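You operate a simulated robot arm through the tools that you are given. There is no shell and no other tool.

You run a simulated two-armed robot. Do the job below in one go: nothing can be reset, and whatever is moved stays where it is left.

Task
Refill the settling tank and leave its water clear.
Fine: green and yellow drain cocks shut first; open the inlet valve less than halfway (wider stirs up the silt); shut it once the tank is full to the overflow, no murky water over it; the baffles stay.

It is judged by the outcome, as a careful person would: the job done as asked, and still so three seconds after it is handed in. It fails if anything else is knocked over, pushed out of place, dropped, spilled or broken.

Robot
Two 7-joint arms with fingered hands on one trunk that stands fixed in place. Base frame: the origin is at the foot of the trunk, x ahead of it, y to its left, z up. Lengths are in m, angles in rad, forces in N, time in s.
The left shoulder is at [0.03, 0.136, 1.03], the right one opposite. With the tool pointing down near the work surface each hand reaches from about 0.12 to 0.94 m from the base axis, measured 20 degrees to its own side. Payload 5 kg a hand.
Tool frame (each hand has its own): the origin (TCP) lies between the finger pads and is the grasp point; the fingertips stand 0.042 m ahead of it; z points along the fingers, y is the line along which they close. The gripper opens to 0.208 m; its body begins 0.119 m behind the TCP. The gripper is a hand of 4 fingers: y runs from the thumb to the fingers, the wrist lies at [0, 0, -0.332] in the tool frame, and closing takes about 1.5 s.
Orientation is that of the tool frame in the base frame, as a unit quaternion [x, y, z, w]. With the fingers straight down and closing along the base's y, the tool's x points along the base's -x, its y along +y and its z along -z.

Tools
- The arms move only by the tool nudge_tool. It takes "left_series", "right_series" or both (then of equal length, played together; a hand with none holds still); each is a list of rows, each an object of numbers (a shift or turn left out is 0, a gripper value left out holds the last): "x", "y", "z": the shift along the base's x, y, z in units of 150 mm (1.0 is 150 mm); "wx", "wy", "wz": the turn, a rotation vector about the base's x, y, z in units of 90 degrees (1.0 is 90 degrees); "hand": the gripper command, from -1 (shut) to 1 (fully open), values between in proportion. In form: [{"x": .., "y": .., "z": .., "wx": .., "wy": .., "wz": .., "hand": ..}, ...]. A call has 1 to 20 rows; each row is the pose to reach, as a shift and turn from the pose commanded when the call began. A call with a number of a shift or a turn outside -1 to 1 is refused whole. Each row takes 0.2 s and may step no farther than 0.05 m and 0.15 rad from the row before; otherwise, or with a gripper value out of range, the whole call is refused. Where a pose cannot be reached the arm comes as near as it can. A force on the tool above 40 N (or 10 N above the force at the start of the call, whichever is more), or a blocked arm, ends the call early, and 0.2 s more pass. The fingers move at their own pace (about 0.072 m/s each) and stop on an object; they squeeze with about 28 N. The grip force told is the motor's: it shows also when the fingers shut on nothing. Time passes only in rows, and 0.2 s behind the last, so rows that repeat a pose let the fingers close. The reply holds the time, the measured pose of the TCP, the force on the tool along the base axes, the opening and the grip force, in the units named above and with some noise, with the torque about the TCP (base axes, N m) and any sound that the robot's microphone picked up.
- Cameras (640 x 400 px; columns grow to the right, rows downward): "scene" is now at [0.0424, 0.0417, 1.761]; the picture's right is [0.51, -0.86, 0.00], its down [-0.60, -0.35, -0.72] and it looks along [0.62, 0.36, -0.70] (base axes); focal length 354 px, centre (320, 200). "left" rides on the left gripper at [-0.101, 0, -0.145] in its tool frame; the picture's right is [0.00, -1.00, 0.00], its down [0.82, 0.00, -0.57] and it looks along [0.57, 0.00, 0.82] (tool axes); focal length 261 px, centre (320, 200). "right" rides on the right gripper at [0.101, 0, -0.145] in its tool frame; the picture's right is [0.00, 1.00, 0.00], its down [-0.82, 0.00, -0.57] and it looks along [-0.57, 0.00, 0.82] (tool axes); focal length 261 px, centre (320, 200). There is no depth. A picture from a camera that has moved, and an enlarged one, comes with that camera's place and axes in the base frame and with its lens.
- grab_frame(camera): a new picture of that camera. The clock stands still meanwhile.
- move_column(by): moves the trunk up (or, below 0, down) by that many m; the arms and the scene camera ride with it, the base frame stays. It gives what a move gives, with no picture.
- preshape(shape, hand): the hand has 4 fingers and takes this shape, open, in about a second: jaw (thumb against the fingers, like two jaws); tri (thumb and two fingers); tip (a fingertip pinch); poke (one finger out to press); point (the index stretched); flat (the hand flat); cup (the hand cupped); fist (a fist). The gripper value then closes the fingers along that shape, each until it touches; the sizes above hold for jaw. It gives what a move gives, with no picture.
- head_to(pan, tilt): turns the head with the scene camera to pan (to the left, within 2.496 rad either way) and tilt (down, from -0.506 to 1.204), counted from straight ahead of the robot. It gives what a move gives.
- enlarge(camera, box): a new picture of the part [left, top, right, bottom] of that camera's present view, enlarged. The clock stands still meanwhile.
- sign_off(): hands the job in; it is judged then, once.

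Places have to be worked out from the pictures, the camera data and where the tool is seen. Open the grippers and draw the arms clear of the work before you hand the job in, unless the task says otherwise.

The tools are called as name(argument=value, ...) on one line, values as JSON. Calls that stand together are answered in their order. nudge_tool: Moves the arms, as the interface text tells. Its arguments: {"type":"object","properties":{"left_series":{"type":"array","items":{"type":"object","properties":{"x":{"type":"number"},"y":{"type":"number"},"z":{"type":"number"},"wx":{"type":"number"},"wy":{"type":"number"},"wz":{"type":"number"},"hand":{"type":"number"}}}},"right_series":{"type":"array","items":{"type":"object","properties":{"x":{"type":"number"},"y":{"type":"number"},"z":{"type":"number"},"wx":{"type":"number"},"wy":{"type":"number"},"wz":{"type":"number"},"hand":{"type":"number"}}}}},"required":[]} The other tools are called the same way: move_column (by) moves the trunk up or down; preshape (shape, hand) gives the hand a shape; head_to (pan, tilt) turns the head that bears the scene camera; grab_frame (camera) takes a picture; enlarge (camera, box) takes an enlarged picture of a part of a camera's view; sign_off () hands the job in.

At the start:

```text
clock: 0.0
left_position: [0.6299, 0.6079, 1.2472]
left_orientation: [0.0, 1.0, 0.0, 0.001]
left_wrist_force: [-0.1, -0.6, 0.7]
left_wrist_torque: [0.02, -0.01, 0.0]
left_finger_gap: 0.2077
left_gripper_force: 0.1
left_shape: jaw
right_position: [0.6982, 0.0147, 1.2174]
right_orientation: [0.001, 1.0, 0.0, 0.0]
right_wrist_force: [1.1, -0.9, 0.6]
right_wrist_torque: [0.01, 0.01, 0.0]
right_finger_gap: 0.2077
right_gripper_force: 0.1
right_shape: jaw
trunk travel left (down, up): [-0.05, 0.44]
head pan, tilt (commanded): [0.531, 0.77]
```

scene: 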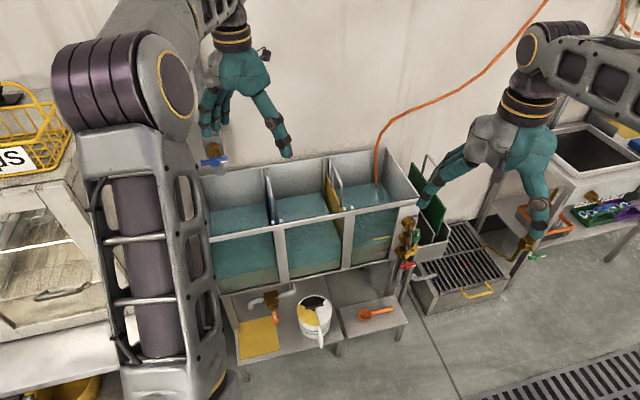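
right: 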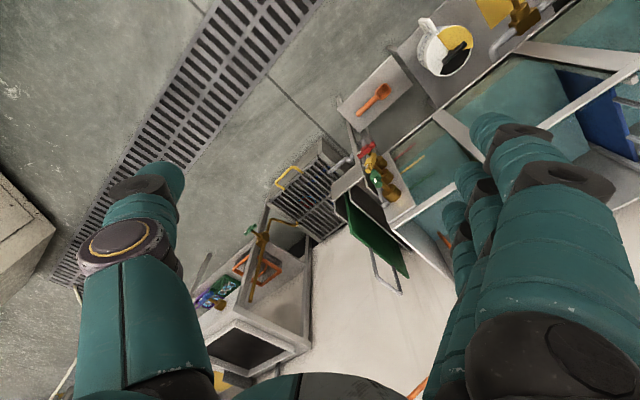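
left: 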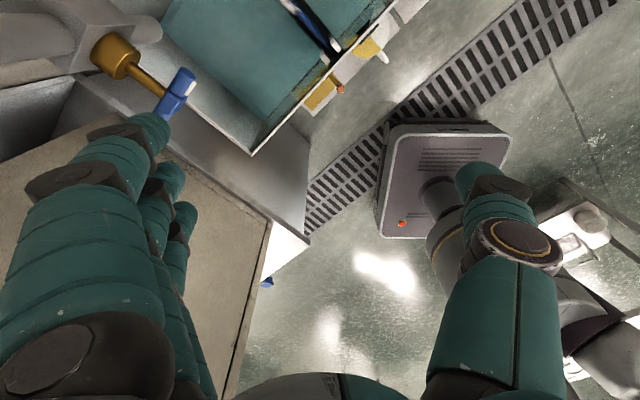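

The scene shows a three-chamber tank, a blue-handled valve at its left end and a cluster of brass cocks (red, yellow, green) at its right end. I'll enlarge these parts to look closer.

enlarge(camera="scene", box=[180, 120, 440, 300])

enlarge(camera="scene", box=[360, 180, 480, 300])

enlarge(camera="scene", box=[220, 260, 420, 380])

enlarge(camera="right", box=[300, 0, 640, 280])

enlarge(camera="left", box=[60, 0, 420, 200])

```text
2.22 times, centred on (310, 210) of scene
camera zoom: at [0.0424, 0.0417, 1.761], right [0.51, -0.86, 0.0], down [-0.6, -0.35, -0.72], along [0.62, 0.36, -0.7], focal length 787 px, centre (342, 178)
```

zoom: 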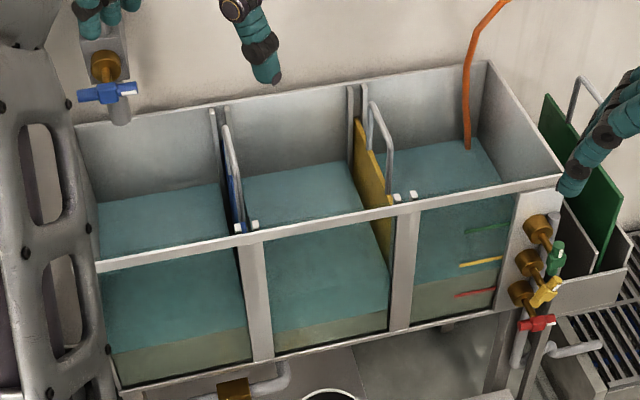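

```text
3.33 times, centred on (420, 240) of scene
camera zoom: at [0.0424, 0.0417, 1.761], right [0.51, -0.86, 0.0], down [-0.6, -0.35, -0.72], along [0.62, 0.36, -0.7], focal length 1180 px, centre (-13, 67)
```

zoom: 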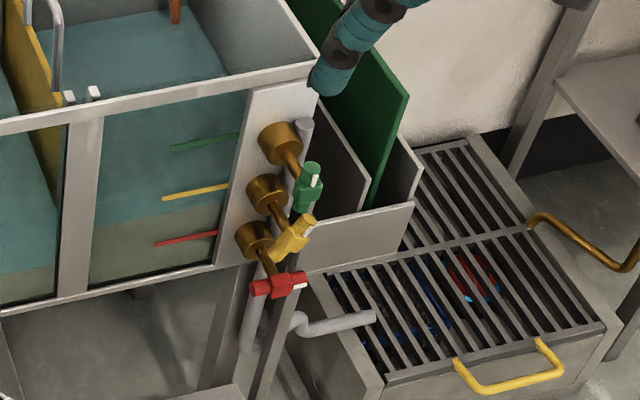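

```text
3.20 times, centred on (320, 320) of scene
camera zoom: at [0.0424, 0.0417, 1.761], right [0.51, -0.86, 0.0], down [-0.6, -0.35, -0.72], along [0.62, 0.36, -0.7], focal length 1133 px, centre (320, -184)
```

zoom: 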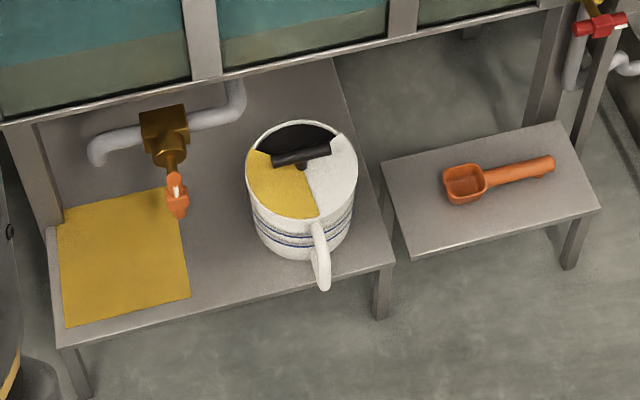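

```text
1.43 times, centred on (470, 140) of right
camera zoom: at [0.5986, 0.0149, 1.3613], right [0.0, 1.0, 0.0], down [0.82, 0.0, 0.57], along [0.57, 0.0, -0.82], focal length 372 px, centre (106, 286)
```

zoom: 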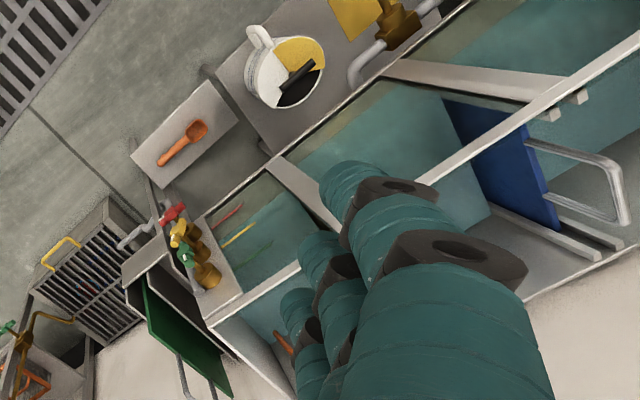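

```text
1.78 times, centred on (240, 100) of left
camera zoom: at [0.7309, 0.6093, 1.392], right [0.0, -1.0, 0.0], down [-0.82, 0.0, 0.57], along [-0.57, 0.0, -0.82], focal length 463 px, centre (462, 378)
```

zoom: 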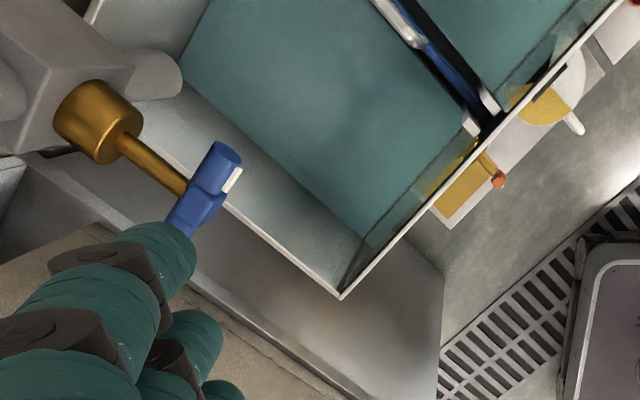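

I put the rim's front-right corner at about [1.06, 0.21, 0.825] and the front face normal at about [0.71, 0.71, 0]. The green, yellow and red cock handles are near [0.94, 0.16, 0.77], [0.93, 0.16, 0.69] and [0.925, 0.16, 0.61], and the blue valve handle is near [0.65, 0.79, 1.05]. I'll tilt the right hand in place to point along the face normal; this also clears the view of the tank.

nudge_tool(right_series=[{"wx": 0.06, "wy": -0.06, "x": -0.05}, {"wx": 0.12, "wy": -0.12, "x": -0.1}, {"wx": 0.18, "wy": -0.18, "x": -0.15}, {"wx": 0.24, "wy": -0.24, "x": -0.2}, {"wx": 0.3, "wy": -0.3, "x": -0.25}, {"wx": 0.36, "wy": -0.36, "x": -0.3}, {"wx": 0.42, "wy": -0.42, "x": -0.35}, {"wx": 0.48, "wy": -0.48, "x": -0.4}, {"wx": 0.54, "wy": -0.54, "x": -0.4}, {"wx": 0.6, "wy": -0.6, "x": -0.4}, {"wx": 0.66, "wy": -0.66, "x": -0.4}, {"wx": 0.7071, "wy": -0.7071, "x": -0.4}])

```text
clock: 2.6
left_position: [0.6333, 0.6083, 1.2453]
left_orientation: [0.001, 1.0, 0.0, -0.001]
left_wrist_force: [2.6, 0.9, -1.1]
left_wrist_torque: [0.02, 0.19, -0.01]
left_finger_gap: 0.208
left_gripper_force: 0.0
left_shape: jaw
right_position: [0.6403, 0.014, 1.2167]
right_orientation: [0.001, 0.707, 0.5, 0.5]
right_wrist_force: [1.4, 0.1, 0.0]
right_wrist_torque: [0.01, -0.03, 0.1]
right_finger_gap: 0.2081
right_gripper_force: 0.1
right_shape: jaw
trunk travel left (down, up): [-0.05, 0.44]
head pan, tilt (commanded): [0.531, 0.77]
```

The right hand now points toward the tank. I'll look at the scene and the right camera again.

grab_frame(camera="scene")

enlarge(camera="scene", box=[320, 120, 460, 220])

grab_frame(camera="right")

```text
taken
camera scene: at [0.0447, 0.0427, 1.7609], right [0.51, -0.86, 0.0], down [-0.6, -0.35, -0.72], along [0.62, 0.36, -0.7], focal length 354 px, centre (320, 200)
```

scene: 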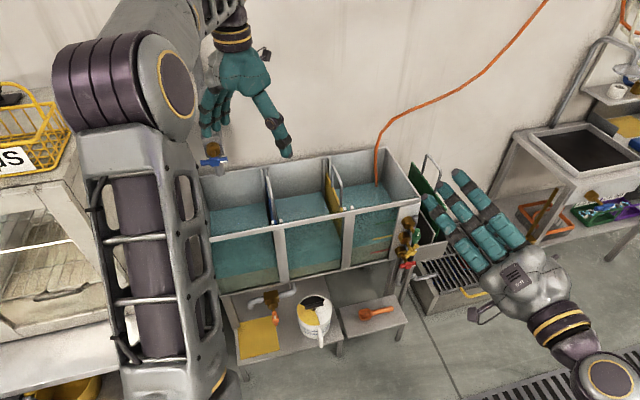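

```text
4.00 times, centred on (390, 170) of scene
camera zoom: at [0.0447, 0.0427, 1.7609], right [0.51, -0.86, 0.0], down [-0.6, -0.35, -0.72], along [0.62, 0.36, -0.7], focal length 1416 px, centre (40, 320)
```

zoom: 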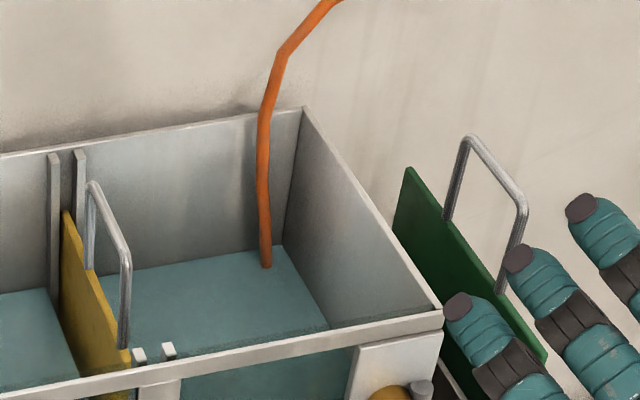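

```text
taken
camera right: at [0.4879, -0.0367, 1.1453], right [-0.5, 0.5, 0.71], down [0.01, -0.82, 0.58], along [0.87, 0.29, 0.4], focal length 261 px, centre (320, 200)
```

right: 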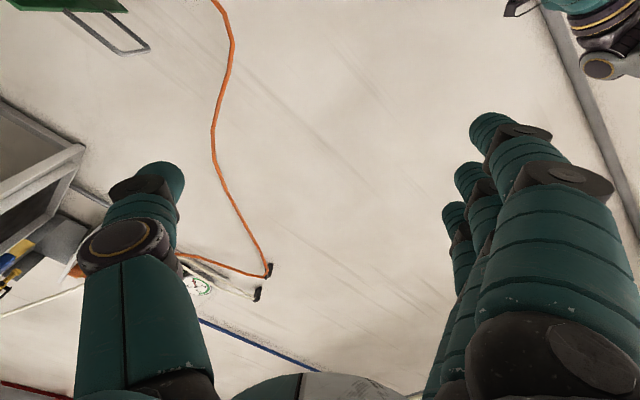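

There's no clear overflow in view yet, and the left arm hides the tank's left end. I'll turn the head to check the space around the left arm before moving it.

head_to(pan=1.1, tilt=0.75)

grab_frame(camera="scene")

head_to(pan=0.2, tilt=0.8)

grab_frame(camera="scene")

```text
clock: 3.6
left_position: [0.6311, 0.608, 1.2481]
left_orientation: [-0.001, 1.0, 0.0, 0.0]
left_wrist_force: [0.5, 0.1, 0.4]
left_wrist_torque: [0.01, 0.0, 0.02]
left_finger_gap: 0.2076
left_gripper_force: 0.0
left_shape: jaw
right_position: [0.6382, 0.0143, 1.2183]
right_orientation: [0.0, 0.708, 0.499, 0.5]
right_wrist_force: [-0.7, 1.0, 0.2]
right_wrist_torque: [0.01, 0.0, -0.02]
right_finger_gap: 0.2079
right_gripper_force: 0.0
right_shape: jaw
trunk travel left (down, up): [-0.05, 0.44]
head pan, tilt (commanded): [1.1, 0.75]
```

```text
taken
camera scene: at [0.0092, 0.0737, 1.7626], right [0.89, -0.45, 0.0], down [-0.31, -0.61, -0.73], along [0.33, 0.65, -0.68], focal length 354 px, centre (320, 200)
```

scene: 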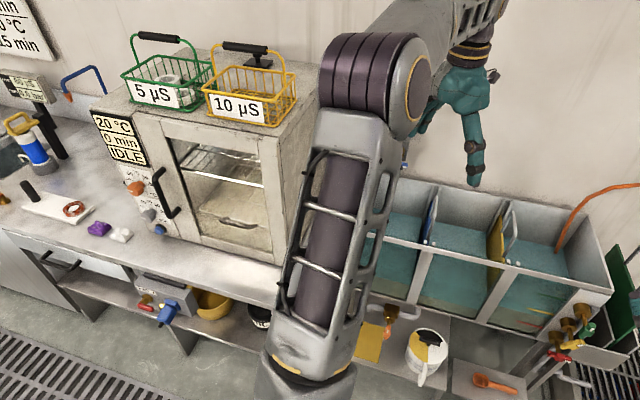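

```text
clock: 4.8
left_position: [0.6311, 0.6071, 1.2477]
left_orientation: [0.0, 1.0, 0.0, -0.001]
left_wrist_force: [0.5, -0.2, -0.2]
left_wrist_torque: [0.0, 0.0, -0.02]
left_finger_gap: 0.2076
left_gripper_force: 0.1
left_shape: jaw
right_position: [0.6377, 0.0139, 1.2181]
right_orientation: [0.0, 0.708, 0.5, 0.5]
right_wrist_force: [-0.2, 0.5, -0.2]
right_wrist_torque: [0.02, -0.01, 0.0]
right_finger_gap: 0.208
right_gripper_force: 0.0
right_shape: jaw
trunk travel left (down, up): [-0.05, 0.44]
head pan, tilt (commanded): [0.201, 0.799]
```

```text
taken
camera scene: at [0.0506, 0.0162, 1.7586], right [0.2, -0.98, 0.0], down [-0.7, -0.14, -0.7], along [0.68, 0.14, -0.72], focal length 354 px, centre (320, 200)
```

scene: 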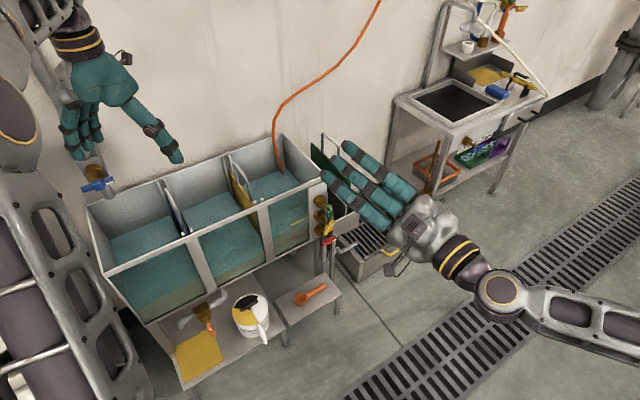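

The oven's right edge sits near [0.19, 0.71], so I'll keep the left elbow away from it. The cocks can be turned with a single finger, so I'll put both hands into the poke shape and see where the finger lies.

preshape(shape="poke", hand="right")

preshape(shape="poke", hand="left")

grab_frame(camera="right")

grab_frame(camera="left")

grab_frame(camera="scene")

```text
clock: 5.7
left_position: [0.631, 0.6081, 1.2473]
left_orientation: [-0.001, 1.0, 0.0, 0.0]
left_wrist_force: [0.5, 0.2, -0.4]
left_wrist_torque: [0.0, 0.0, -0.01]
left_finger_gap: 0.2077
left_gripper_force: 0.0
left_shape: jaw
right_position: [0.6378, 0.0143, 1.2178]
right_orientation: [0.0, 0.707, 0.5, 0.5]
right_wrist_force: [0.2, 0.1, -0.1]
right_wrist_torque: [0.01, 0.02, 0.0]
right_finger_gap: 0.0001
right_gripper_force: 0.1
right_shape: poke
trunk travel left (down, up): [-0.05, 0.44]
head pan, tilt (commanded): [0.201, 0.799]
```

```text
clock: 6.6
left_position: [0.6296, 0.6074, 1.2469]
left_orientation: [0.0, 1.0, 0.0, 0.001]
left_wrist_force: [-0.3, -0.5, -0.4]
left_wrist_torque: [0.06, 0.02, -0.03]
left_finger_gap: 0.0
left_gripper_force: 0.0
left_shape: poke
right_position: [0.6379, 0.0142, 1.2187]
right_orientation: [0.0, 0.708, 0.5, 0.499]
right_wrist_force: [-0.3, -0.6, 0.4]
right_wrist_torque: [0.03, -0.02, -0.07]
right_finger_gap: 0.0
right_gripper_force: 0.0
right_shape: poke
trunk travel left (down, up): [-0.05, 0.44]
head pan, tilt (commanded): [0.201, 0.799]
```

```text
taken
camera right: at [0.4864, -0.0371, 1.1462], right [-0.5, 0.5, 0.71], down [0.01, -0.82, 0.58], along [0.87, 0.29, 0.4], focal length 261 px, centre (320, 200)
```

right: 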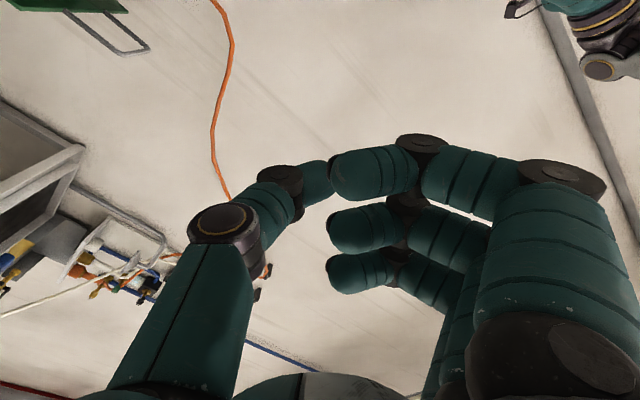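

```text
taken
camera left: at [0.7308, 0.6091, 1.3921], right [0.0, -1.0, 0.0], down [-0.82, 0.0, 0.57], along [-0.57, 0.0, -0.82], focal length 261 px, centre (320, 200)
```

left: 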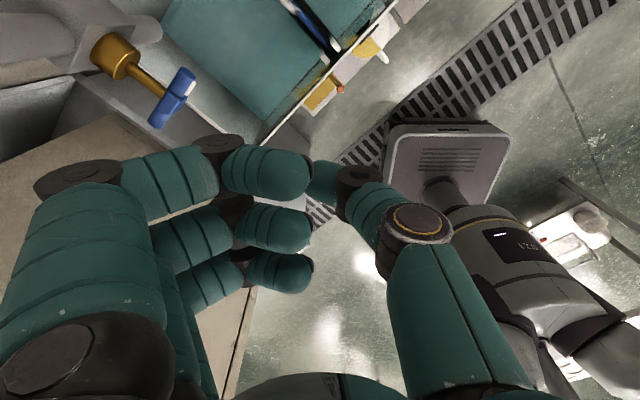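

```text
taken
camera scene: at [0.0506, 0.0161, 1.7586], right [0.2, -0.98, 0.0], down [-0.7, -0.14, -0.7], along [0.68, 0.14, -0.72], focal length 354 px, centre (320, 200)
```

scene: 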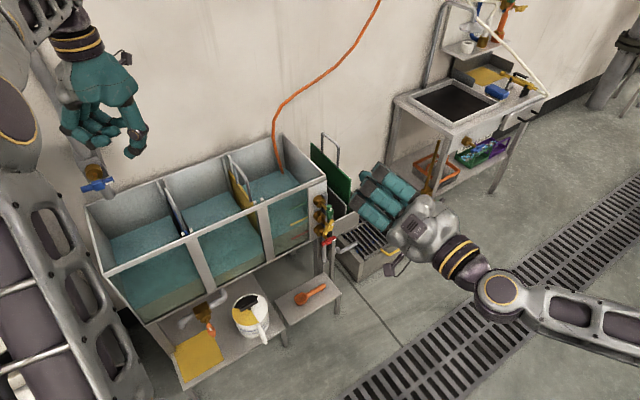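

The fingers look bent, perhaps still moving into shape. I'll wait a few rows and look again.

nudge_tool(right_series=[{"z": 0}, {"z": 0}, {"z": 0}, {"z": 0}, {"z": 0}])

grab_frame(camera="right")

grab_frame(camera="left")

```text
clock: 7.8
left_position: [0.6313, 0.6078, 1.2476]
left_orientation: [0.0, 1.0, 0.001, 0.001]
left_wrist_force: [0.6, -0.3, -0.5]
left_wrist_torque: [0.02, 0.0, -0.01]
left_finger_gap: 0.0
left_gripper_force: 0.1
left_shape: poke
right_position: [0.6383, 0.0147, 1.2174]
right_orientation: [-0.001, 0.707, 0.501, 0.5]
right_wrist_force: [0.1, 0.2, 0.1]
right_wrist_torque: [0.0, 0.03, 0.01]
right_finger_gap: 0.0
right_gripper_force: 0.0
right_shape: poke
trunk travel left (down, up): [-0.05, 0.44]
head pan, tilt (commanded): [0.201, 0.799]
```

```text
taken
camera right: at [0.4864, -0.0371, 1.1461], right [-0.5, 0.5, 0.71], down [0.01, -0.82, 0.58], along [0.87, 0.29, 0.4], focal length 261 px, centre (320, 200)
```

right: 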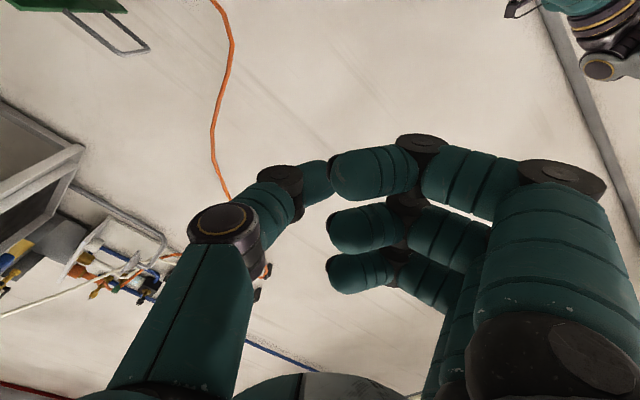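

```text
taken
camera left: at [0.7308, 0.6091, 1.3921], right [0.0, -1.0, 0.0], down [-0.82, 0.0, 0.57], along [-0.57, 0.0, -0.82], focal length 261 px, centre (320, 200)
```

left: 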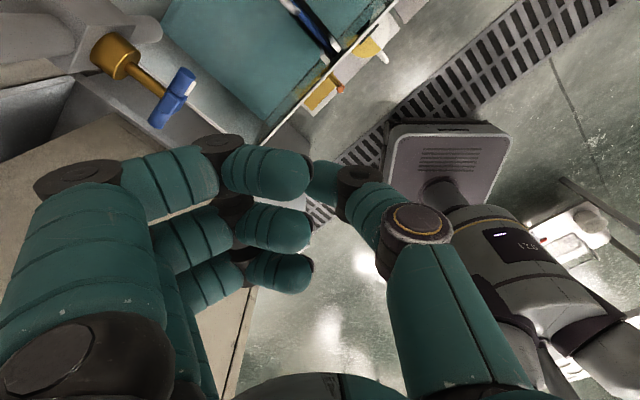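

The poke shape curls all the fingers, so I'll try "point", which stretches the index, on the right hand.

preshape(shape="point", hand="right")

nudge_tool(right_series=[{"z": 0}, {"z": 0}])

grab_frame(camera="right")

enlarge(camera="scene", box=[320, 120, 520, 300])

```text
clock: 8.7
left_position: [0.631, 0.6084, 1.2487]
left_orientation: [0.0, 1.0, 0.0, 0.0]
left_wrist_force: [-0.3, -0.8, -0.4]
left_wrist_torque: [0.01, 0.03, -0.01]
left_finger_gap: 0.0
left_gripper_force: 0.0
left_shape: poke
right_position: [0.6385, 0.0149, 1.2193]
right_orientation: [0.001, 0.707, 0.499, 0.501]
right_wrist_force: [0.4, -0.1, -0.8]
right_wrist_torque: [0.01, 0.01, -0.01]
right_finger_gap: 0.2017
right_gripper_force: 0.0
right_shape: point
trunk travel left (down, up): [-0.05, 0.44]
head pan, tilt (commanded): [0.201, 0.799]
```

```text
clock: 9.3
left_position: [0.631, 0.6071, 1.2488]
left_orientation: [0.0, 1.0, 0.001, 0.0]
left_wrist_force: [-0.5, -0.8, -0.1]
left_wrist_torque: [-0.03, 0.01, 0.0]
left_finger_gap: 0.0001
left_gripper_force: 0.0
left_shape: poke
right_position: [0.6371, 0.014, 1.2195]
right_orientation: [0.0, 0.707, 0.499, 0.501]
right_wrist_force: [0.7, 0.7, 0.2]
right_wrist_torque: [0.0, 0.0, -0.03]
right_finger_gap: 0.2016
right_gripper_force: 0.0
right_shape: point
trunk travel left (down, up): [-0.05, 0.44]
head pan, tilt (commanded): [0.201, 0.799]
```

```text
taken
camera right: at [0.4864, -0.0371, 1.1461], right [-0.5, 0.5, 0.71], down [0.01, -0.82, 0.58], along [0.87, 0.29, 0.4], focal length 261 px, centre (320, 200)
```

right: 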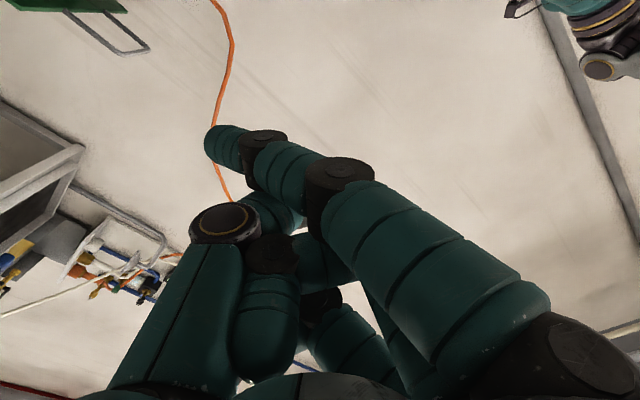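

```text
2.22 times, centred on (420, 210) of scene
camera zoom: at [0.0506, 0.0162, 1.7586], right [0.2, -0.98, 0.0], down [-0.7, -0.14, -0.7], along [0.68, 0.14, -0.72], focal length 787 px, centre (98, 178)
```

zoom: 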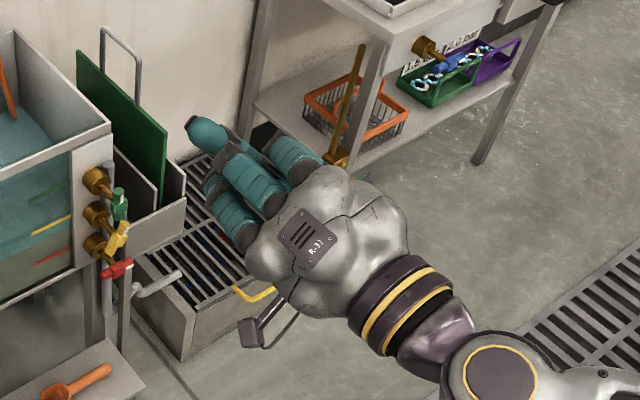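

In "point" the index reaches across the palm at a slant. I'll see how the gripper value changes it, and then check the "tip" shape.

nudge_tool(right_series=[{"hand": 1}, {"hand": 1}, {"hand": 1}, {"hand": 1}, {"hand": 1}], left_series=[{"hand": 1}, {"hand": 1}, {"hand": 1}, {"hand": 1}, {"hand": 1}])

grab_frame(camera="right")

grab_frame(camera="left")

preshape(shape="tip", hand="right")

grab_frame(camera="right")

```text
clock: 10.5
left_position: [0.6308, 0.6076, 1.246]
left_orientation: [0.001, 1.0, 0.0, 0.0]
left_wrist_force: [-0.1, -0.3, -0.2]
left_wrist_torque: [-0.01, -0.01, 0.02]
left_finger_gap: 0.0
left_gripper_force: 0.0
left_shape: poke
right_position: [0.6379, 0.013, 1.2186]
right_orientation: [-0.001, 0.707, 0.5, 0.5]
right_wrist_force: [-0.2, 0.4, 0.1]
right_wrist_torque: [-0.01, 0.01, -0.03]
right_finger_gap: 0.2018
right_gripper_force: 0.1
right_shape: point
trunk travel left (down, up): [-0.05, 0.44]
head pan, tilt (commanded): [0.201, 0.799]
```

```text
taken
camera right: at [0.4864, -0.0371, 1.1461], right [-0.5, 0.5, 0.71], down [0.01, -0.82, 0.58], along [0.87, 0.29, 0.4], focal length 261 px, centre (320, 200)
```

right: 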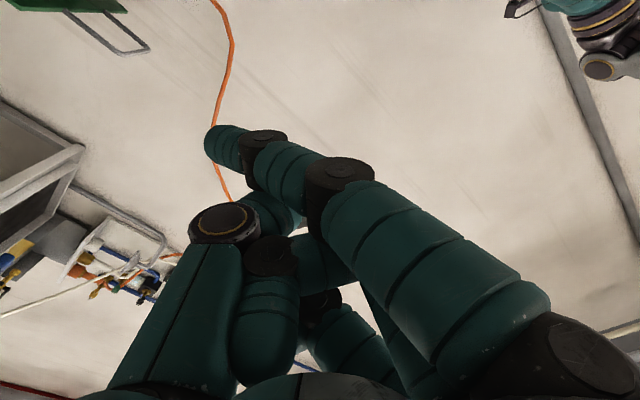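

```text
taken
camera left: at [0.7308, 0.6091, 1.3921], right [0.0, -1.0, 0.0], down [-0.82, 0.0, 0.57], along [-0.57, 0.0, -0.82], focal length 261 px, centre (320, 200)
```

left: 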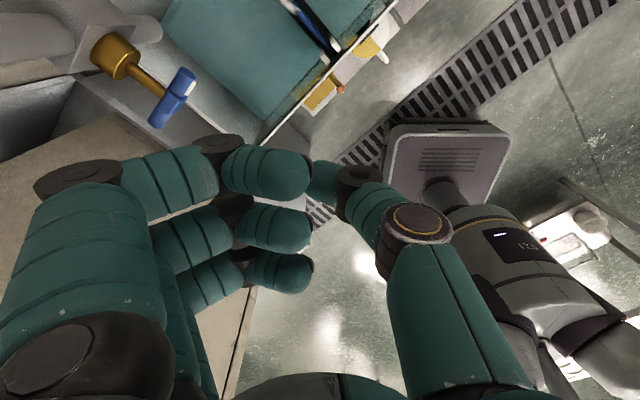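

```text
clock: 11.4
left_position: [0.6309, 0.6076, 1.2479]
left_orientation: [0.0, 1.0, 0.0, 0.001]
left_wrist_force: [0.2, 0.5, 0.4]
left_wrist_torque: [0.05, 0.04, 0.0]
left_finger_gap: 0.0003
left_gripper_force: 0.0
left_shape: poke
right_position: [0.6379, 0.013, 1.2181]
right_orientation: [0.0, 0.707, 0.5, 0.5]
right_wrist_force: [0.5, 0.2, 0.3]
right_wrist_torque: [0.03, -0.02, 0.03]
right_finger_gap: 0.2081
right_gripper_force: 0.0
right_shape: tip
trunk travel left (down, up): [-0.05, 0.44]
head pan, tilt (commanded): [0.201, 0.799]
```

```text
taken
camera right: at [0.4866, -0.0371, 1.1459], right [-0.5, 0.5, 0.71], down [0.01, -0.82, 0.58], along [0.87, 0.29, 0.4], focal length 261 px, centre (320, 200)
```

right: 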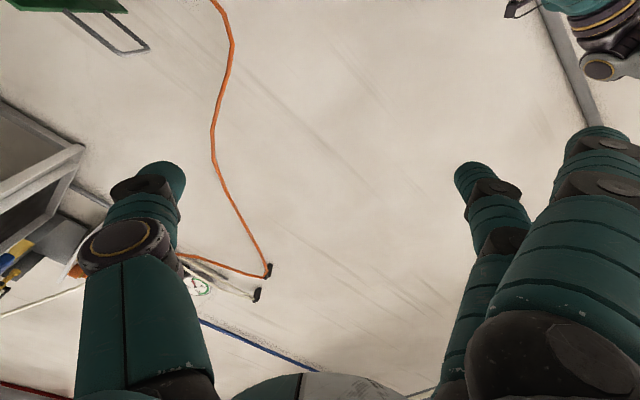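

"Tip" leaves the other fingers sticking out, so the plain jaw, part closed, is the best-known shape for gripping the small handles. I'll return both hands to jaw, then roll the right hand so it closes horizontally and bring it down in front of the cocks.

preshape(shape="jaw", hand="right")

preshape(shape="jaw", hand="left")

nudge_tool(right_series=[{"x": 0.12, "y": -0.03, "z": -0.15, "wx": -0.06, "wy": -0.06, "hand": -0.4}, {"x": 0.25, "y": -0.06, "z": -0.3, "wx": -0.12, "wy": -0.12, "hand": -0.4}, {"x": 0.4, "y": -0.1, "z": -0.5, "wx": -0.18, "wy": -0.18, "hand": -0.4}, {"x": 0.55, "y": -0.14, "z": -0.7, "wx": -0.24, "wy": -0.24, "hand": -0.4}, {"x": 0.7, "y": -0.18, "z": -0.87, "wx": -0.3, "wy": -0.3, "hand": -0.4}, {"x": 0.8, "y": -0.2, "z": -1.0, "wx": -0.3536, "wy": -0.3536, "hand": -0.4}, {"x": 0.8, "y": -0.2, "z": -1.0, "wx": -0.3536, "wy": -0.3536, "hand": -0.4}])

grab_frame(camera="right")

grab_frame(camera="scene")

```text
clock: 12.3
left_position: [0.6301, 0.6072, 1.2471]
left_orientation: [0.0, 1.0, 0.0, 0.001]
left_wrist_force: [0.3, -0.1, -0.1]
left_wrist_torque: [0.03, 0.01, -0.03]
left_finger_gap: 0.0001
left_gripper_force: 0.0
left_shape: poke
right_position: [0.6377, 0.0145, 1.2182]
right_orientation: [0.0, 0.707, 0.5, 0.5]
right_wrist_force: [-1.2, -0.1, 0.9]
right_wrist_torque: [0.0, 0.02, 0.02]
right_finger_gap: 0.2079
right_gripper_force: 0.1
right_shape: jaw
trunk travel left (down, up): [-0.05, 0.44]
head pan, tilt (commanded): [0.201, 0.799]
```

```text
clock: 13.2
left_position: [0.629, 0.6076, 1.2468]
left_orientation: [0.0, 1.0, 0.0, 0.0]
left_wrist_force: [-0.2, 0.2, -0.7]
left_wrist_torque: [-0.03, 0.02, 0.0]
left_finger_gap: 0.2079
left_gripper_force: 0.0
left_shape: jaw
right_position: [0.6384, 0.0134, 1.2174]
right_orientation: [0.0, 0.707, 0.5, 0.5]
right_wrist_force: [-0.1, 0.1, 0.2]
right_wrist_torque: [-0.01, 0.0, -0.04]
right_finger_gap: 0.208
right_gripper_force: 0.0
right_shape: jaw
trunk travel left (down, up): [-0.05, 0.44]
head pan, tilt (commanded): [0.201, 0.799]
```

```text
clock: 14.8
left_position: [0.6299, 0.6074, 1.2481]
left_orientation: [0.0, 1.0, 0.0, 0.0]
left_wrist_force: [0.5, -1.1, 0.4]
left_wrist_torque: [0.06, -0.03, 0.05]
left_finger_gap: 0.208
left_gripper_force: 0.0
left_shape: jaw
right_position: [0.7585, -0.0172, 1.068]
right_orientation: [-0.272, 0.653, 0.27, 0.654]
right_wrist_force: [0.1, 0.1, 0.1]
right_wrist_torque: [0.02, 0.01, -0.01]
right_finger_gap: 0.0629
right_gripper_force: 0.1
right_shape: jaw
trunk travel left (down, up): [-0.05, 0.44]
head pan, tilt (commanded): [0.201, 0.799]
```

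```text
taken
camera right: at [0.6562, -0.1184, 0.9651], right [-0.71, 0.71, 0.0], down [-0.4, -0.41, 0.82], along [0.58, 0.58, 0.57], focal length 261 px, centre (320, 200)
```

right: 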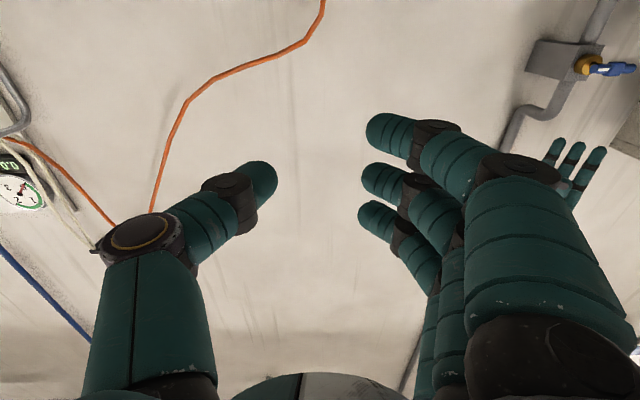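

```text
taken
camera scene: at [0.0501, 0.0157, 1.7587], right [0.2, -0.98, 0.0], down [-0.7, -0.14, -0.7], along [0.68, 0.14, -0.72], focal length 354 px, centre (320, 200)
```

scene: 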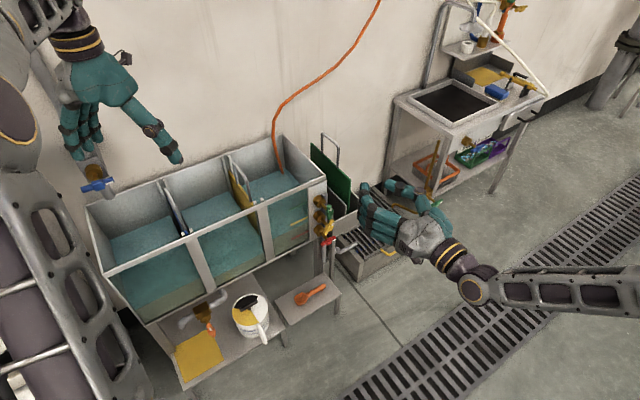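

The right hand is aligned in front of the cocks, about 0.3 m above green and 0.26 m back. I'll lower it to get close views of the handles.

nudge_tool(right_series=[{"z": -0.3}, {"z": -0.6}, {"z": -0.9}, {"z": -1.0}])

nudge_tool(right_series=[{"z": -0.3}, {"z": -0.6}, {"z": -0.9}, {"z": -0.9867}, {"z": -0.9867}])

grab_frame(camera="right")

enlarge(camera="scene", box=[270, 160, 410, 260])

```text
clock: 15.8
left_position: [0.6308, 0.609, 1.248]
left_orientation: [0.0, 1.0, 0.0, 0.0]
left_wrist_force: [-0.5, 1.0, 0.3]
left_wrist_torque: [0.02, -0.02, -0.01]
left_finger_gap: 0.2079
left_gripper_force: 0.1
left_shape: jaw
right_position: [0.7597, -0.016, 0.9185]
right_orientation: [-0.271, 0.653, 0.271, 0.653]
right_wrist_force: [0.0, -0.3, 0.8]
right_wrist_torque: [-0.01, 0.04, 0.01]
right_finger_gap: 0.0626
right_gripper_force: 0.1
right_shape: jaw
trunk travel left (down, up): [-0.05, 0.44]
head pan, tilt (commanded): [0.201, 0.799]
```

```text
clock: 17.0
left_position: [0.6315, 0.6082, 1.2479]
left_orientation: [-0.001, 1.0, 0.0, 0.0]
left_wrist_force: [-0.4, 0.2, 0.7]
left_wrist_torque: [-0.01, 0.07, 0.01]
left_finger_gap: 0.2082
left_gripper_force: 0.1
left_shape: jaw
right_position: [0.76, -0.016, 0.7691]
right_orientation: [-0.27, 0.654, 0.27, 0.654]
right_wrist_force: [-0.2, -0.4, 0.7]
right_wrist_torque: [0.05, 0.03, 0.0]
right_finger_gap: 0.0627
right_gripper_force: 0.0
right_shape: jaw
trunk travel left (down, up): [-0.05, 0.44]
head pan, tilt (commanded): [0.201, 0.799]
```

```text
taken
camera right: at [0.6578, -0.1174, 0.6672], right [-0.71, 0.71, 0.0], down [-0.4, -0.41, 0.82], along [0.58, 0.58, 0.57], focal length 261 px, centre (320, 200)
```

right: 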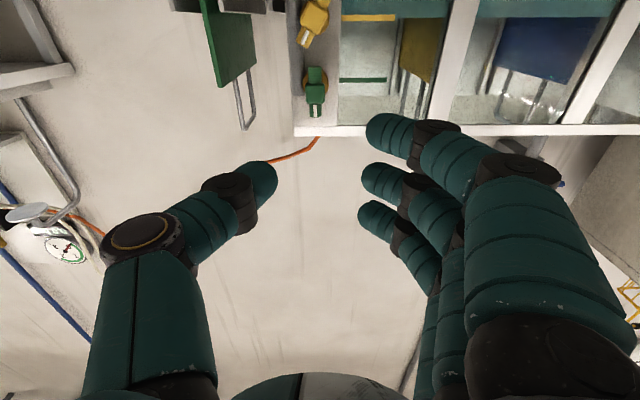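

```text
4.00 times, centred on (340, 210) of scene
camera zoom: at [0.0509, 0.0162, 1.7586], right [0.2, -0.98, 0.0], down [-0.7, -0.14, -0.7], along [0.68, 0.14, -0.72], focal length 1416 px, centre (240, 160)
```

zoom: 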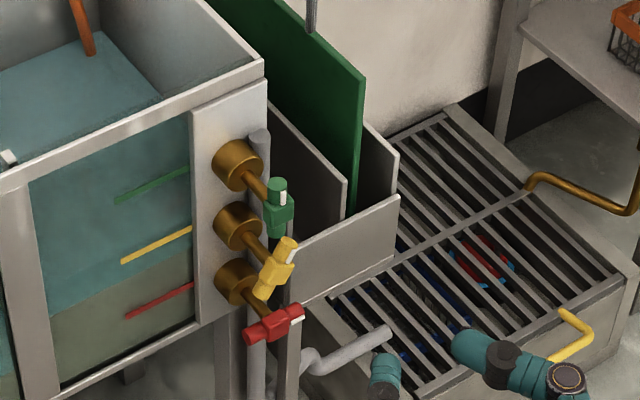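

I can see green (vertical) and yellow (slanted) in both cameras; green's centre comes out near n≈0.79 (distance along the face normal), h≈0.555 (to the right), z≈0.763. I'll enlarge the right camera's view to refine this.

enlarge(camera="right", box=[240, 0, 400, 100])

enlarge(camera="scene", box=[300, 180, 380, 230])

```text
4.00 times, centred on (320, 50) of right
camera zoom: at [0.6578, -0.1174, 0.6672], right [-0.71, 0.71, 0.0], down [-0.4, -0.41, 0.82], along [0.58, 0.58, 0.57], focal length 1043 px, centre (320, 800)
```

zoom: 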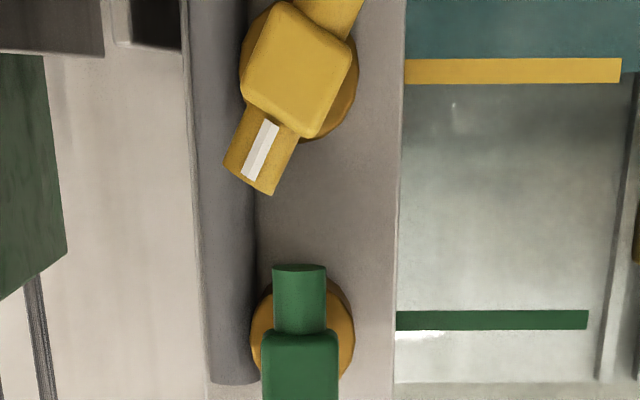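

```text
8.00 times, centred on (340, 205) of scene
camera zoom: at [0.0509, 0.0162, 1.7586], right [0.2, -0.98, 0.0], down [-0.7, -0.14, -0.7], along [0.68, 0.14, -0.72], focal length 2832 px, centre (160, 160)
```

zoom: 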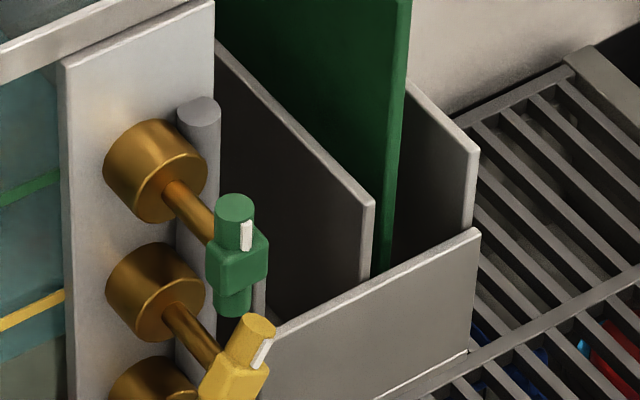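

The handles are a 28 mm hub with a 75 mm rod through it; green is vertical and yellow leans about 25° off vertical, so both are open, while red is horizontal and shut. The water stands about level with the yellow line. I put green's hub at n≈0.786, h≈0.555, z≈0.757, so I'll move up to n≈0.66 and check alignment.

nudge_tool(right_series=[{"x": 0.17, "y": 0.15, "z": -0.02}, {"x": 0.34, "y": 0.3, "z": -0.04}, {"x": 0.5, "y": 0.45, "z": -0.06}, {"x": 0.664, "y": 0.6, "z": -0.08}, {"x": 0.664, "y": 0.6, "z": -0.08}])

grab_frame(camera="right")

enlarge(camera="scene", box=[290, 170, 410, 245])

```text
clock: 18.2
left_position: [0.6308, 0.6083, 1.2465]
left_orientation: [0.0, 1.0, 0.0, 0.0]
left_wrist_force: [0.0, -0.1, -0.8]
left_wrist_torque: [0.03, -0.05, 0.03]
left_finger_gap: 0.208
left_gripper_force: 0.0
left_shape: jaw
right_position: [0.8567, 0.0737, 0.7581]
right_orientation: [-0.272, 0.653, 0.271, 0.653]
right_wrist_force: [0.1, -0.4, -0.3]
right_wrist_torque: [-0.02, 0.02, 0.03]
right_finger_gap: 0.0627
right_gripper_force: 0.1
right_shape: jaw
trunk travel left (down, up): [-0.05, 0.44]
head pan, tilt (commanded): [0.201, 0.799]
```

```text
taken
camera right: at [0.7562, -0.0279, 0.6564], right [-0.71, 0.71, 0.01], down [-0.4, -0.41, 0.82], along [0.58, 0.58, 0.57], focal length 261 px, centre (320, 200)
```

right: 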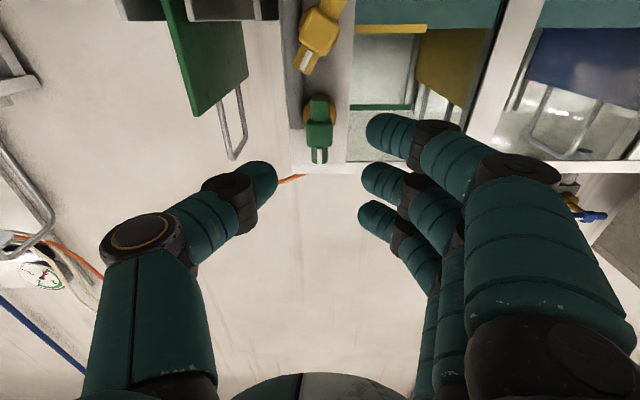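

```text
5.33 times, centred on (350, 208) of scene
camera zoom: at [0.0504, 0.0158, 1.7587], right [0.2, -0.98, 0.0], down [-0.7, -0.14, -0.7], along [0.68, 0.14, -0.72], focal length 1888 px, centre (160, 160)
```

zoom: 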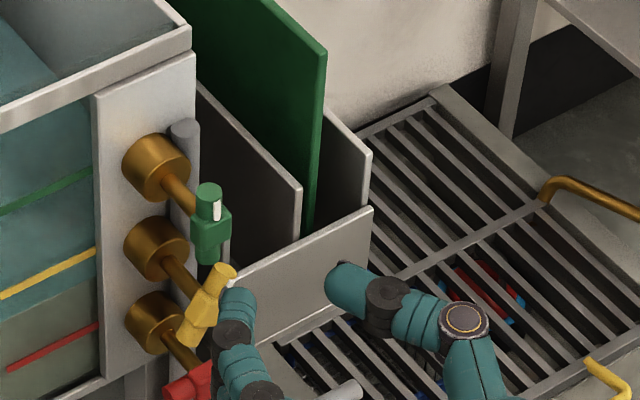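

Green's hub sits centred between thumb and fingers, and the row confirms z≈0.757. I'll advance to n≈0.778 so the hub lies between the pads, without closing yet.

nudge_tool(right_series=[{"x": 0.15, "y": 0.146}, {"x": 0.3, "y": 0.292}, {"x": 0.45, "y": 0.437}, {"x": 0.575, "y": 0.558}, {"x": 0.575, "y": 0.558}])

grab_frame(camera="right")

enlarge(camera="scene", box=[290, 170, 410, 245])

```text
clock: 19.4
left_position: [0.6316, 0.6069, 1.2478]
left_orientation: [0.0, 1.0, 0.0, 0.0]
left_wrist_force: [0.1, -1.3, 0.6]
left_wrist_torque: [0.02, 0.0, -0.01]
left_finger_gap: 0.2077
left_gripper_force: 0.1
left_shape: jaw
right_position: [0.9425, 0.1571, 0.758]
right_orientation: [-0.271, 0.653, 0.271, 0.653]
right_wrist_force: [-0.5, -0.6, 0.1]
right_wrist_torque: [-0.01, -0.03, 0.0]
right_finger_gap: 0.0629
right_gripper_force: 0.1
right_shape: jaw
trunk travel left (down, up): [-0.05, 0.44]
head pan, tilt (commanded): [0.201, 0.799]
```

```text
taken
camera right: at [0.8405, 0.0552, 0.6559], right [-0.71, 0.71, 0.01], down [-0.4, -0.41, 0.82], along [0.58, 0.58, 0.57], focal length 261 px, centre (320, 200)
```

right: 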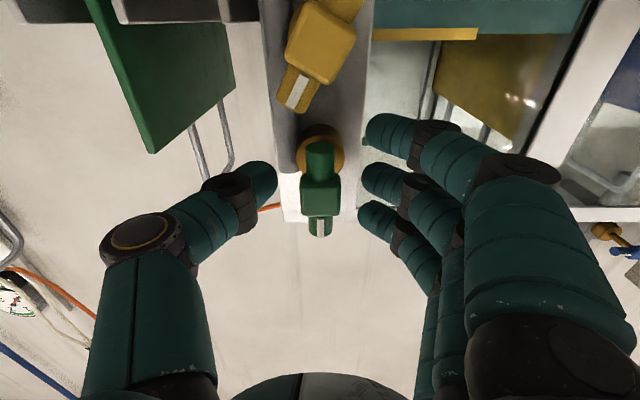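

```text
5.33 times, centred on (350, 208) of scene
camera zoom: at [0.0506, 0.016, 1.7586], right [0.2, -0.98, 0.0], down [-0.7, -0.14, -0.7], along [0.68, 0.14, -0.72], focal length 1888 px, centre (160, 160)
```

zoom: 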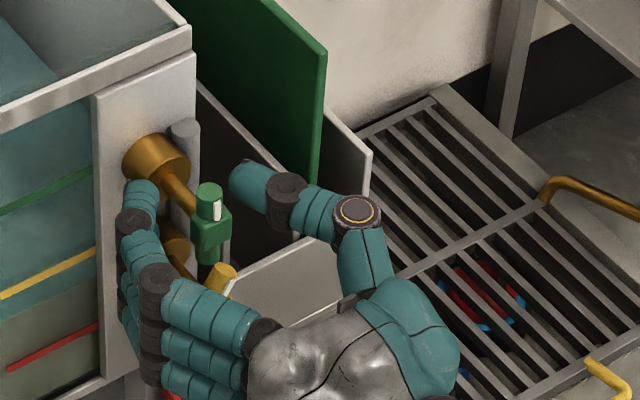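

The hub sits right at the grasp point with clearance on both sides. I'll close on it.

nudge_tool(right_series=[{"hand": -0.6}, {"hand": -0.8}, {"hand": -1}, {"hand": -1}, {"hand": -1}])

grab_frame(camera="right")

```text
clock: 20.6
left_position: [0.6323, 0.6074, 1.2469]
left_orientation: [0.0, 1.0, 0.0, 0.0]
left_wrist_force: [-0.4, -0.1, 0.7]
left_wrist_torque: [-0.01, 0.03, 0.01]
left_finger_gap: 0.2077
left_gripper_force: 0.1
left_shape: jaw
right_position: [0.943, 0.158, 0.7586]
right_orientation: [-0.27, 0.654, 0.27, 0.653]
right_wrist_force: [7.2, 5.6, -1.0]
right_wrist_torque: [0.01, 0.01, 0.02]
right_finger_gap: 0.0003
right_gripper_force: 27.8
right_shape: jaw
trunk travel left (down, up): [-0.05, 0.44]
head pan, tilt (commanded): [0.201, 0.799]
```

```text
taken
camera right: at [0.841, 0.0558, 0.6559], right [-0.71, 0.71, 0.0], down [-0.4, -0.41, 0.82], along [0.58, 0.58, 0.57], focal length 261 px, centre (320, 200)
```

right: 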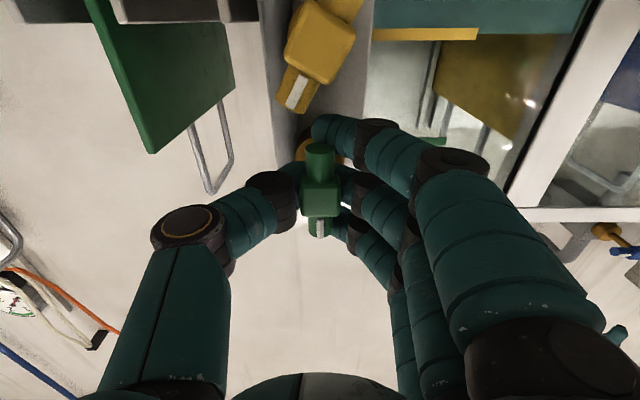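

The pads shut fully behind the hub with a 9 N pull toward the tank, so the fingertips meet ahead of the TCP, around the stem. I'll open, back off about 25 mm and close again so the fingertips grip the hub itself.

nudge_tool(right_series=[{"hand": -0.8}, {"hand": -0.6}, {"hand": -0.4}, {"hand": -0.4}, {"x": -0.06, "y": -0.06, "hand": -0.4}, {"x": -0.12, "y": -0.12, "hand": -0.4}, {"x": -0.12, "y": -0.12, "hand": -0.6}, {"x": -0.12, "y": -0.12, "hand": -0.8}, {"x": -0.12, "y": -0.12, "hand": -1}, {"x": -0.12, "y": -0.12, "hand": -1}, {"x": -0.12, "y": -0.12, "hand": -1}])

grab_frame(camera="right")

enlarge(camera="scene", box=[290, 170, 410, 245])

```text
clock: 23.0
left_position: [0.6311, 0.6062, 1.2483]
left_orientation: [0.0, 1.0, 0.0, 0.0]
left_wrist_force: [-1.0, -0.1, 0.3]
left_wrist_torque: [0.02, 0.0, -0.04]
left_finger_gap: 0.2079
left_gripper_force: 0.0
left_shape: jaw
right_position: [0.9248, 0.1392, 0.7557]
right_orientation: [-0.27, 0.654, 0.27, 0.654]
right_wrist_force: [0.6, 2.2, 0.3]
right_wrist_torque: [0.01, 0.03, 0.08]
right_finger_gap: 0.0123
right_gripper_force: 27.9
right_shape: jaw
trunk travel left (down, up): [-0.05, 0.44]
head pan, tilt (commanded): [0.201, 0.799]
```

```text
taken
camera right: at [0.8231, 0.0375, 0.6557], right [-0.71, 0.71, 0.0], down [-0.4, -0.41, 0.82], along [0.58, 0.58, 0.57], focal length 261 px, centre (320, 200)
```

right: 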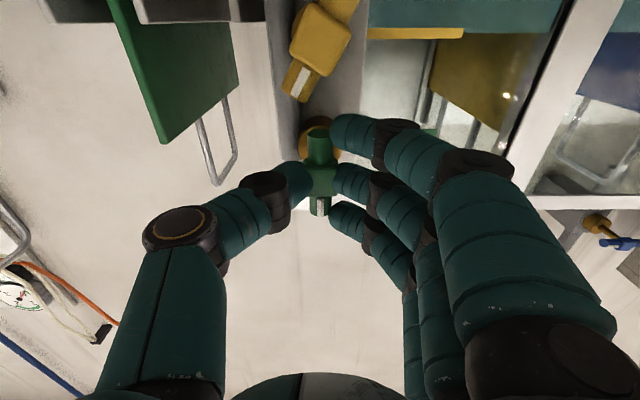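

```text
5.33 times, centred on (350, 208) of scene
camera zoom: at [0.0508, 0.0164, 1.7586], right [0.2, -0.98, 0.0], down [-0.7, -0.14, -0.7], along [0.68, 0.14, -0.72], focal length 1888 px, centre (160, 160)
```

zoom: 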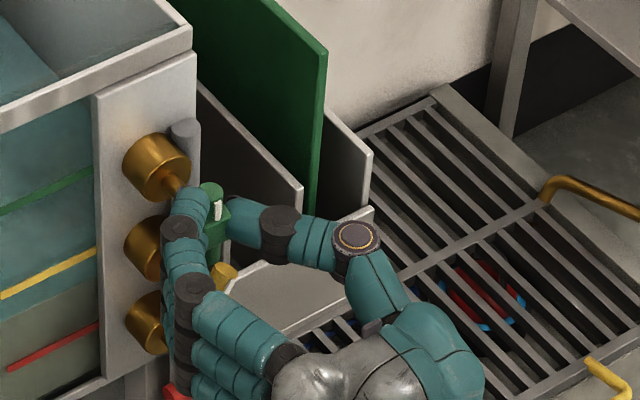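

The thumb and middle finger now hold the hub (gap 12 mm) and forces are low. I'll turn it clockwise 30° about the stem axis as a first step.

nudge_tool(right_series=[{"wx": 0.059, "wy": 0.059}, {"wx": 0.118, "wy": 0.118}, {"wx": 0.177, "wy": 0.177}, {"wx": 0.236, "wy": 0.236}, {"wx": 0.236, "wy": 0.236}])

grab_frame(camera="right")

enlarge(camera="scene", box=[290, 170, 410, 245])

```text
clock: 24.2
left_position: [0.6296, 0.6073, 1.2469]
left_orientation: [0.0, 1.0, -0.001, 0.0]
left_wrist_force: [-0.5, 0.2, -0.1]
left_wrist_torque: [-0.03, 0.02, 0.03]
left_finger_gap: 0.208
left_gripper_force: 0.0
left_shape: jaw
right_position: [0.9248, 0.1396, 0.7572]
right_orientation: [-0.092, 0.701, 0.431, 0.56]
right_wrist_force: [-10.2, -2.6, 1.1]
right_wrist_torque: [0.06, -0.01, 0.24]
right_finger_gap: 0.0122
right_gripper_force: 28.1
right_shape: jaw
trunk travel left (down, up): [-0.05, 0.44]
head pan, tilt (commanded): [0.201, 0.799]
```

```text
taken
camera right: at [0.7876, 0.0734, 0.6694], right [-0.61, 0.61, 0.51], down [-0.11, -0.7, 0.71], along [0.78, 0.38, 0.49], focal length 261 px, centre (320, 200)
```

right: 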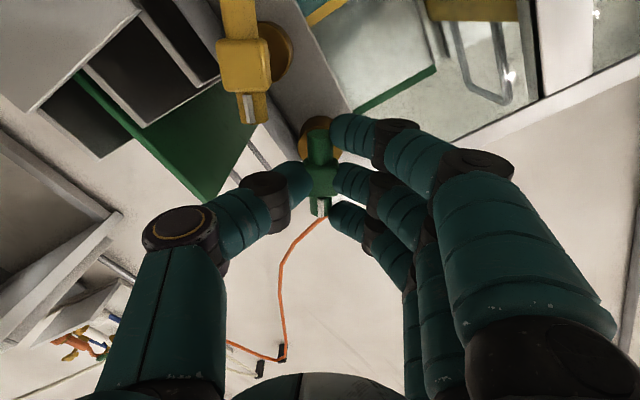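

```text
5.33 times, centred on (350, 208) of scene
camera zoom: at [0.0499, 0.0161, 1.7586], right [0.2, -0.98, 0.0], down [-0.7, -0.14, -0.7], along [0.68, 0.14, -0.72], focal length 1888 px, centre (160, 160)
```

zoom: 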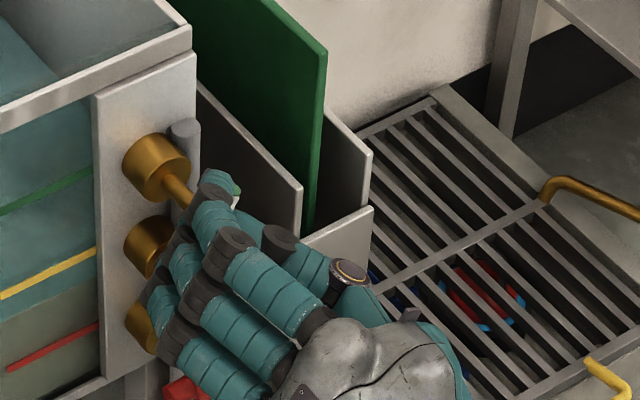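

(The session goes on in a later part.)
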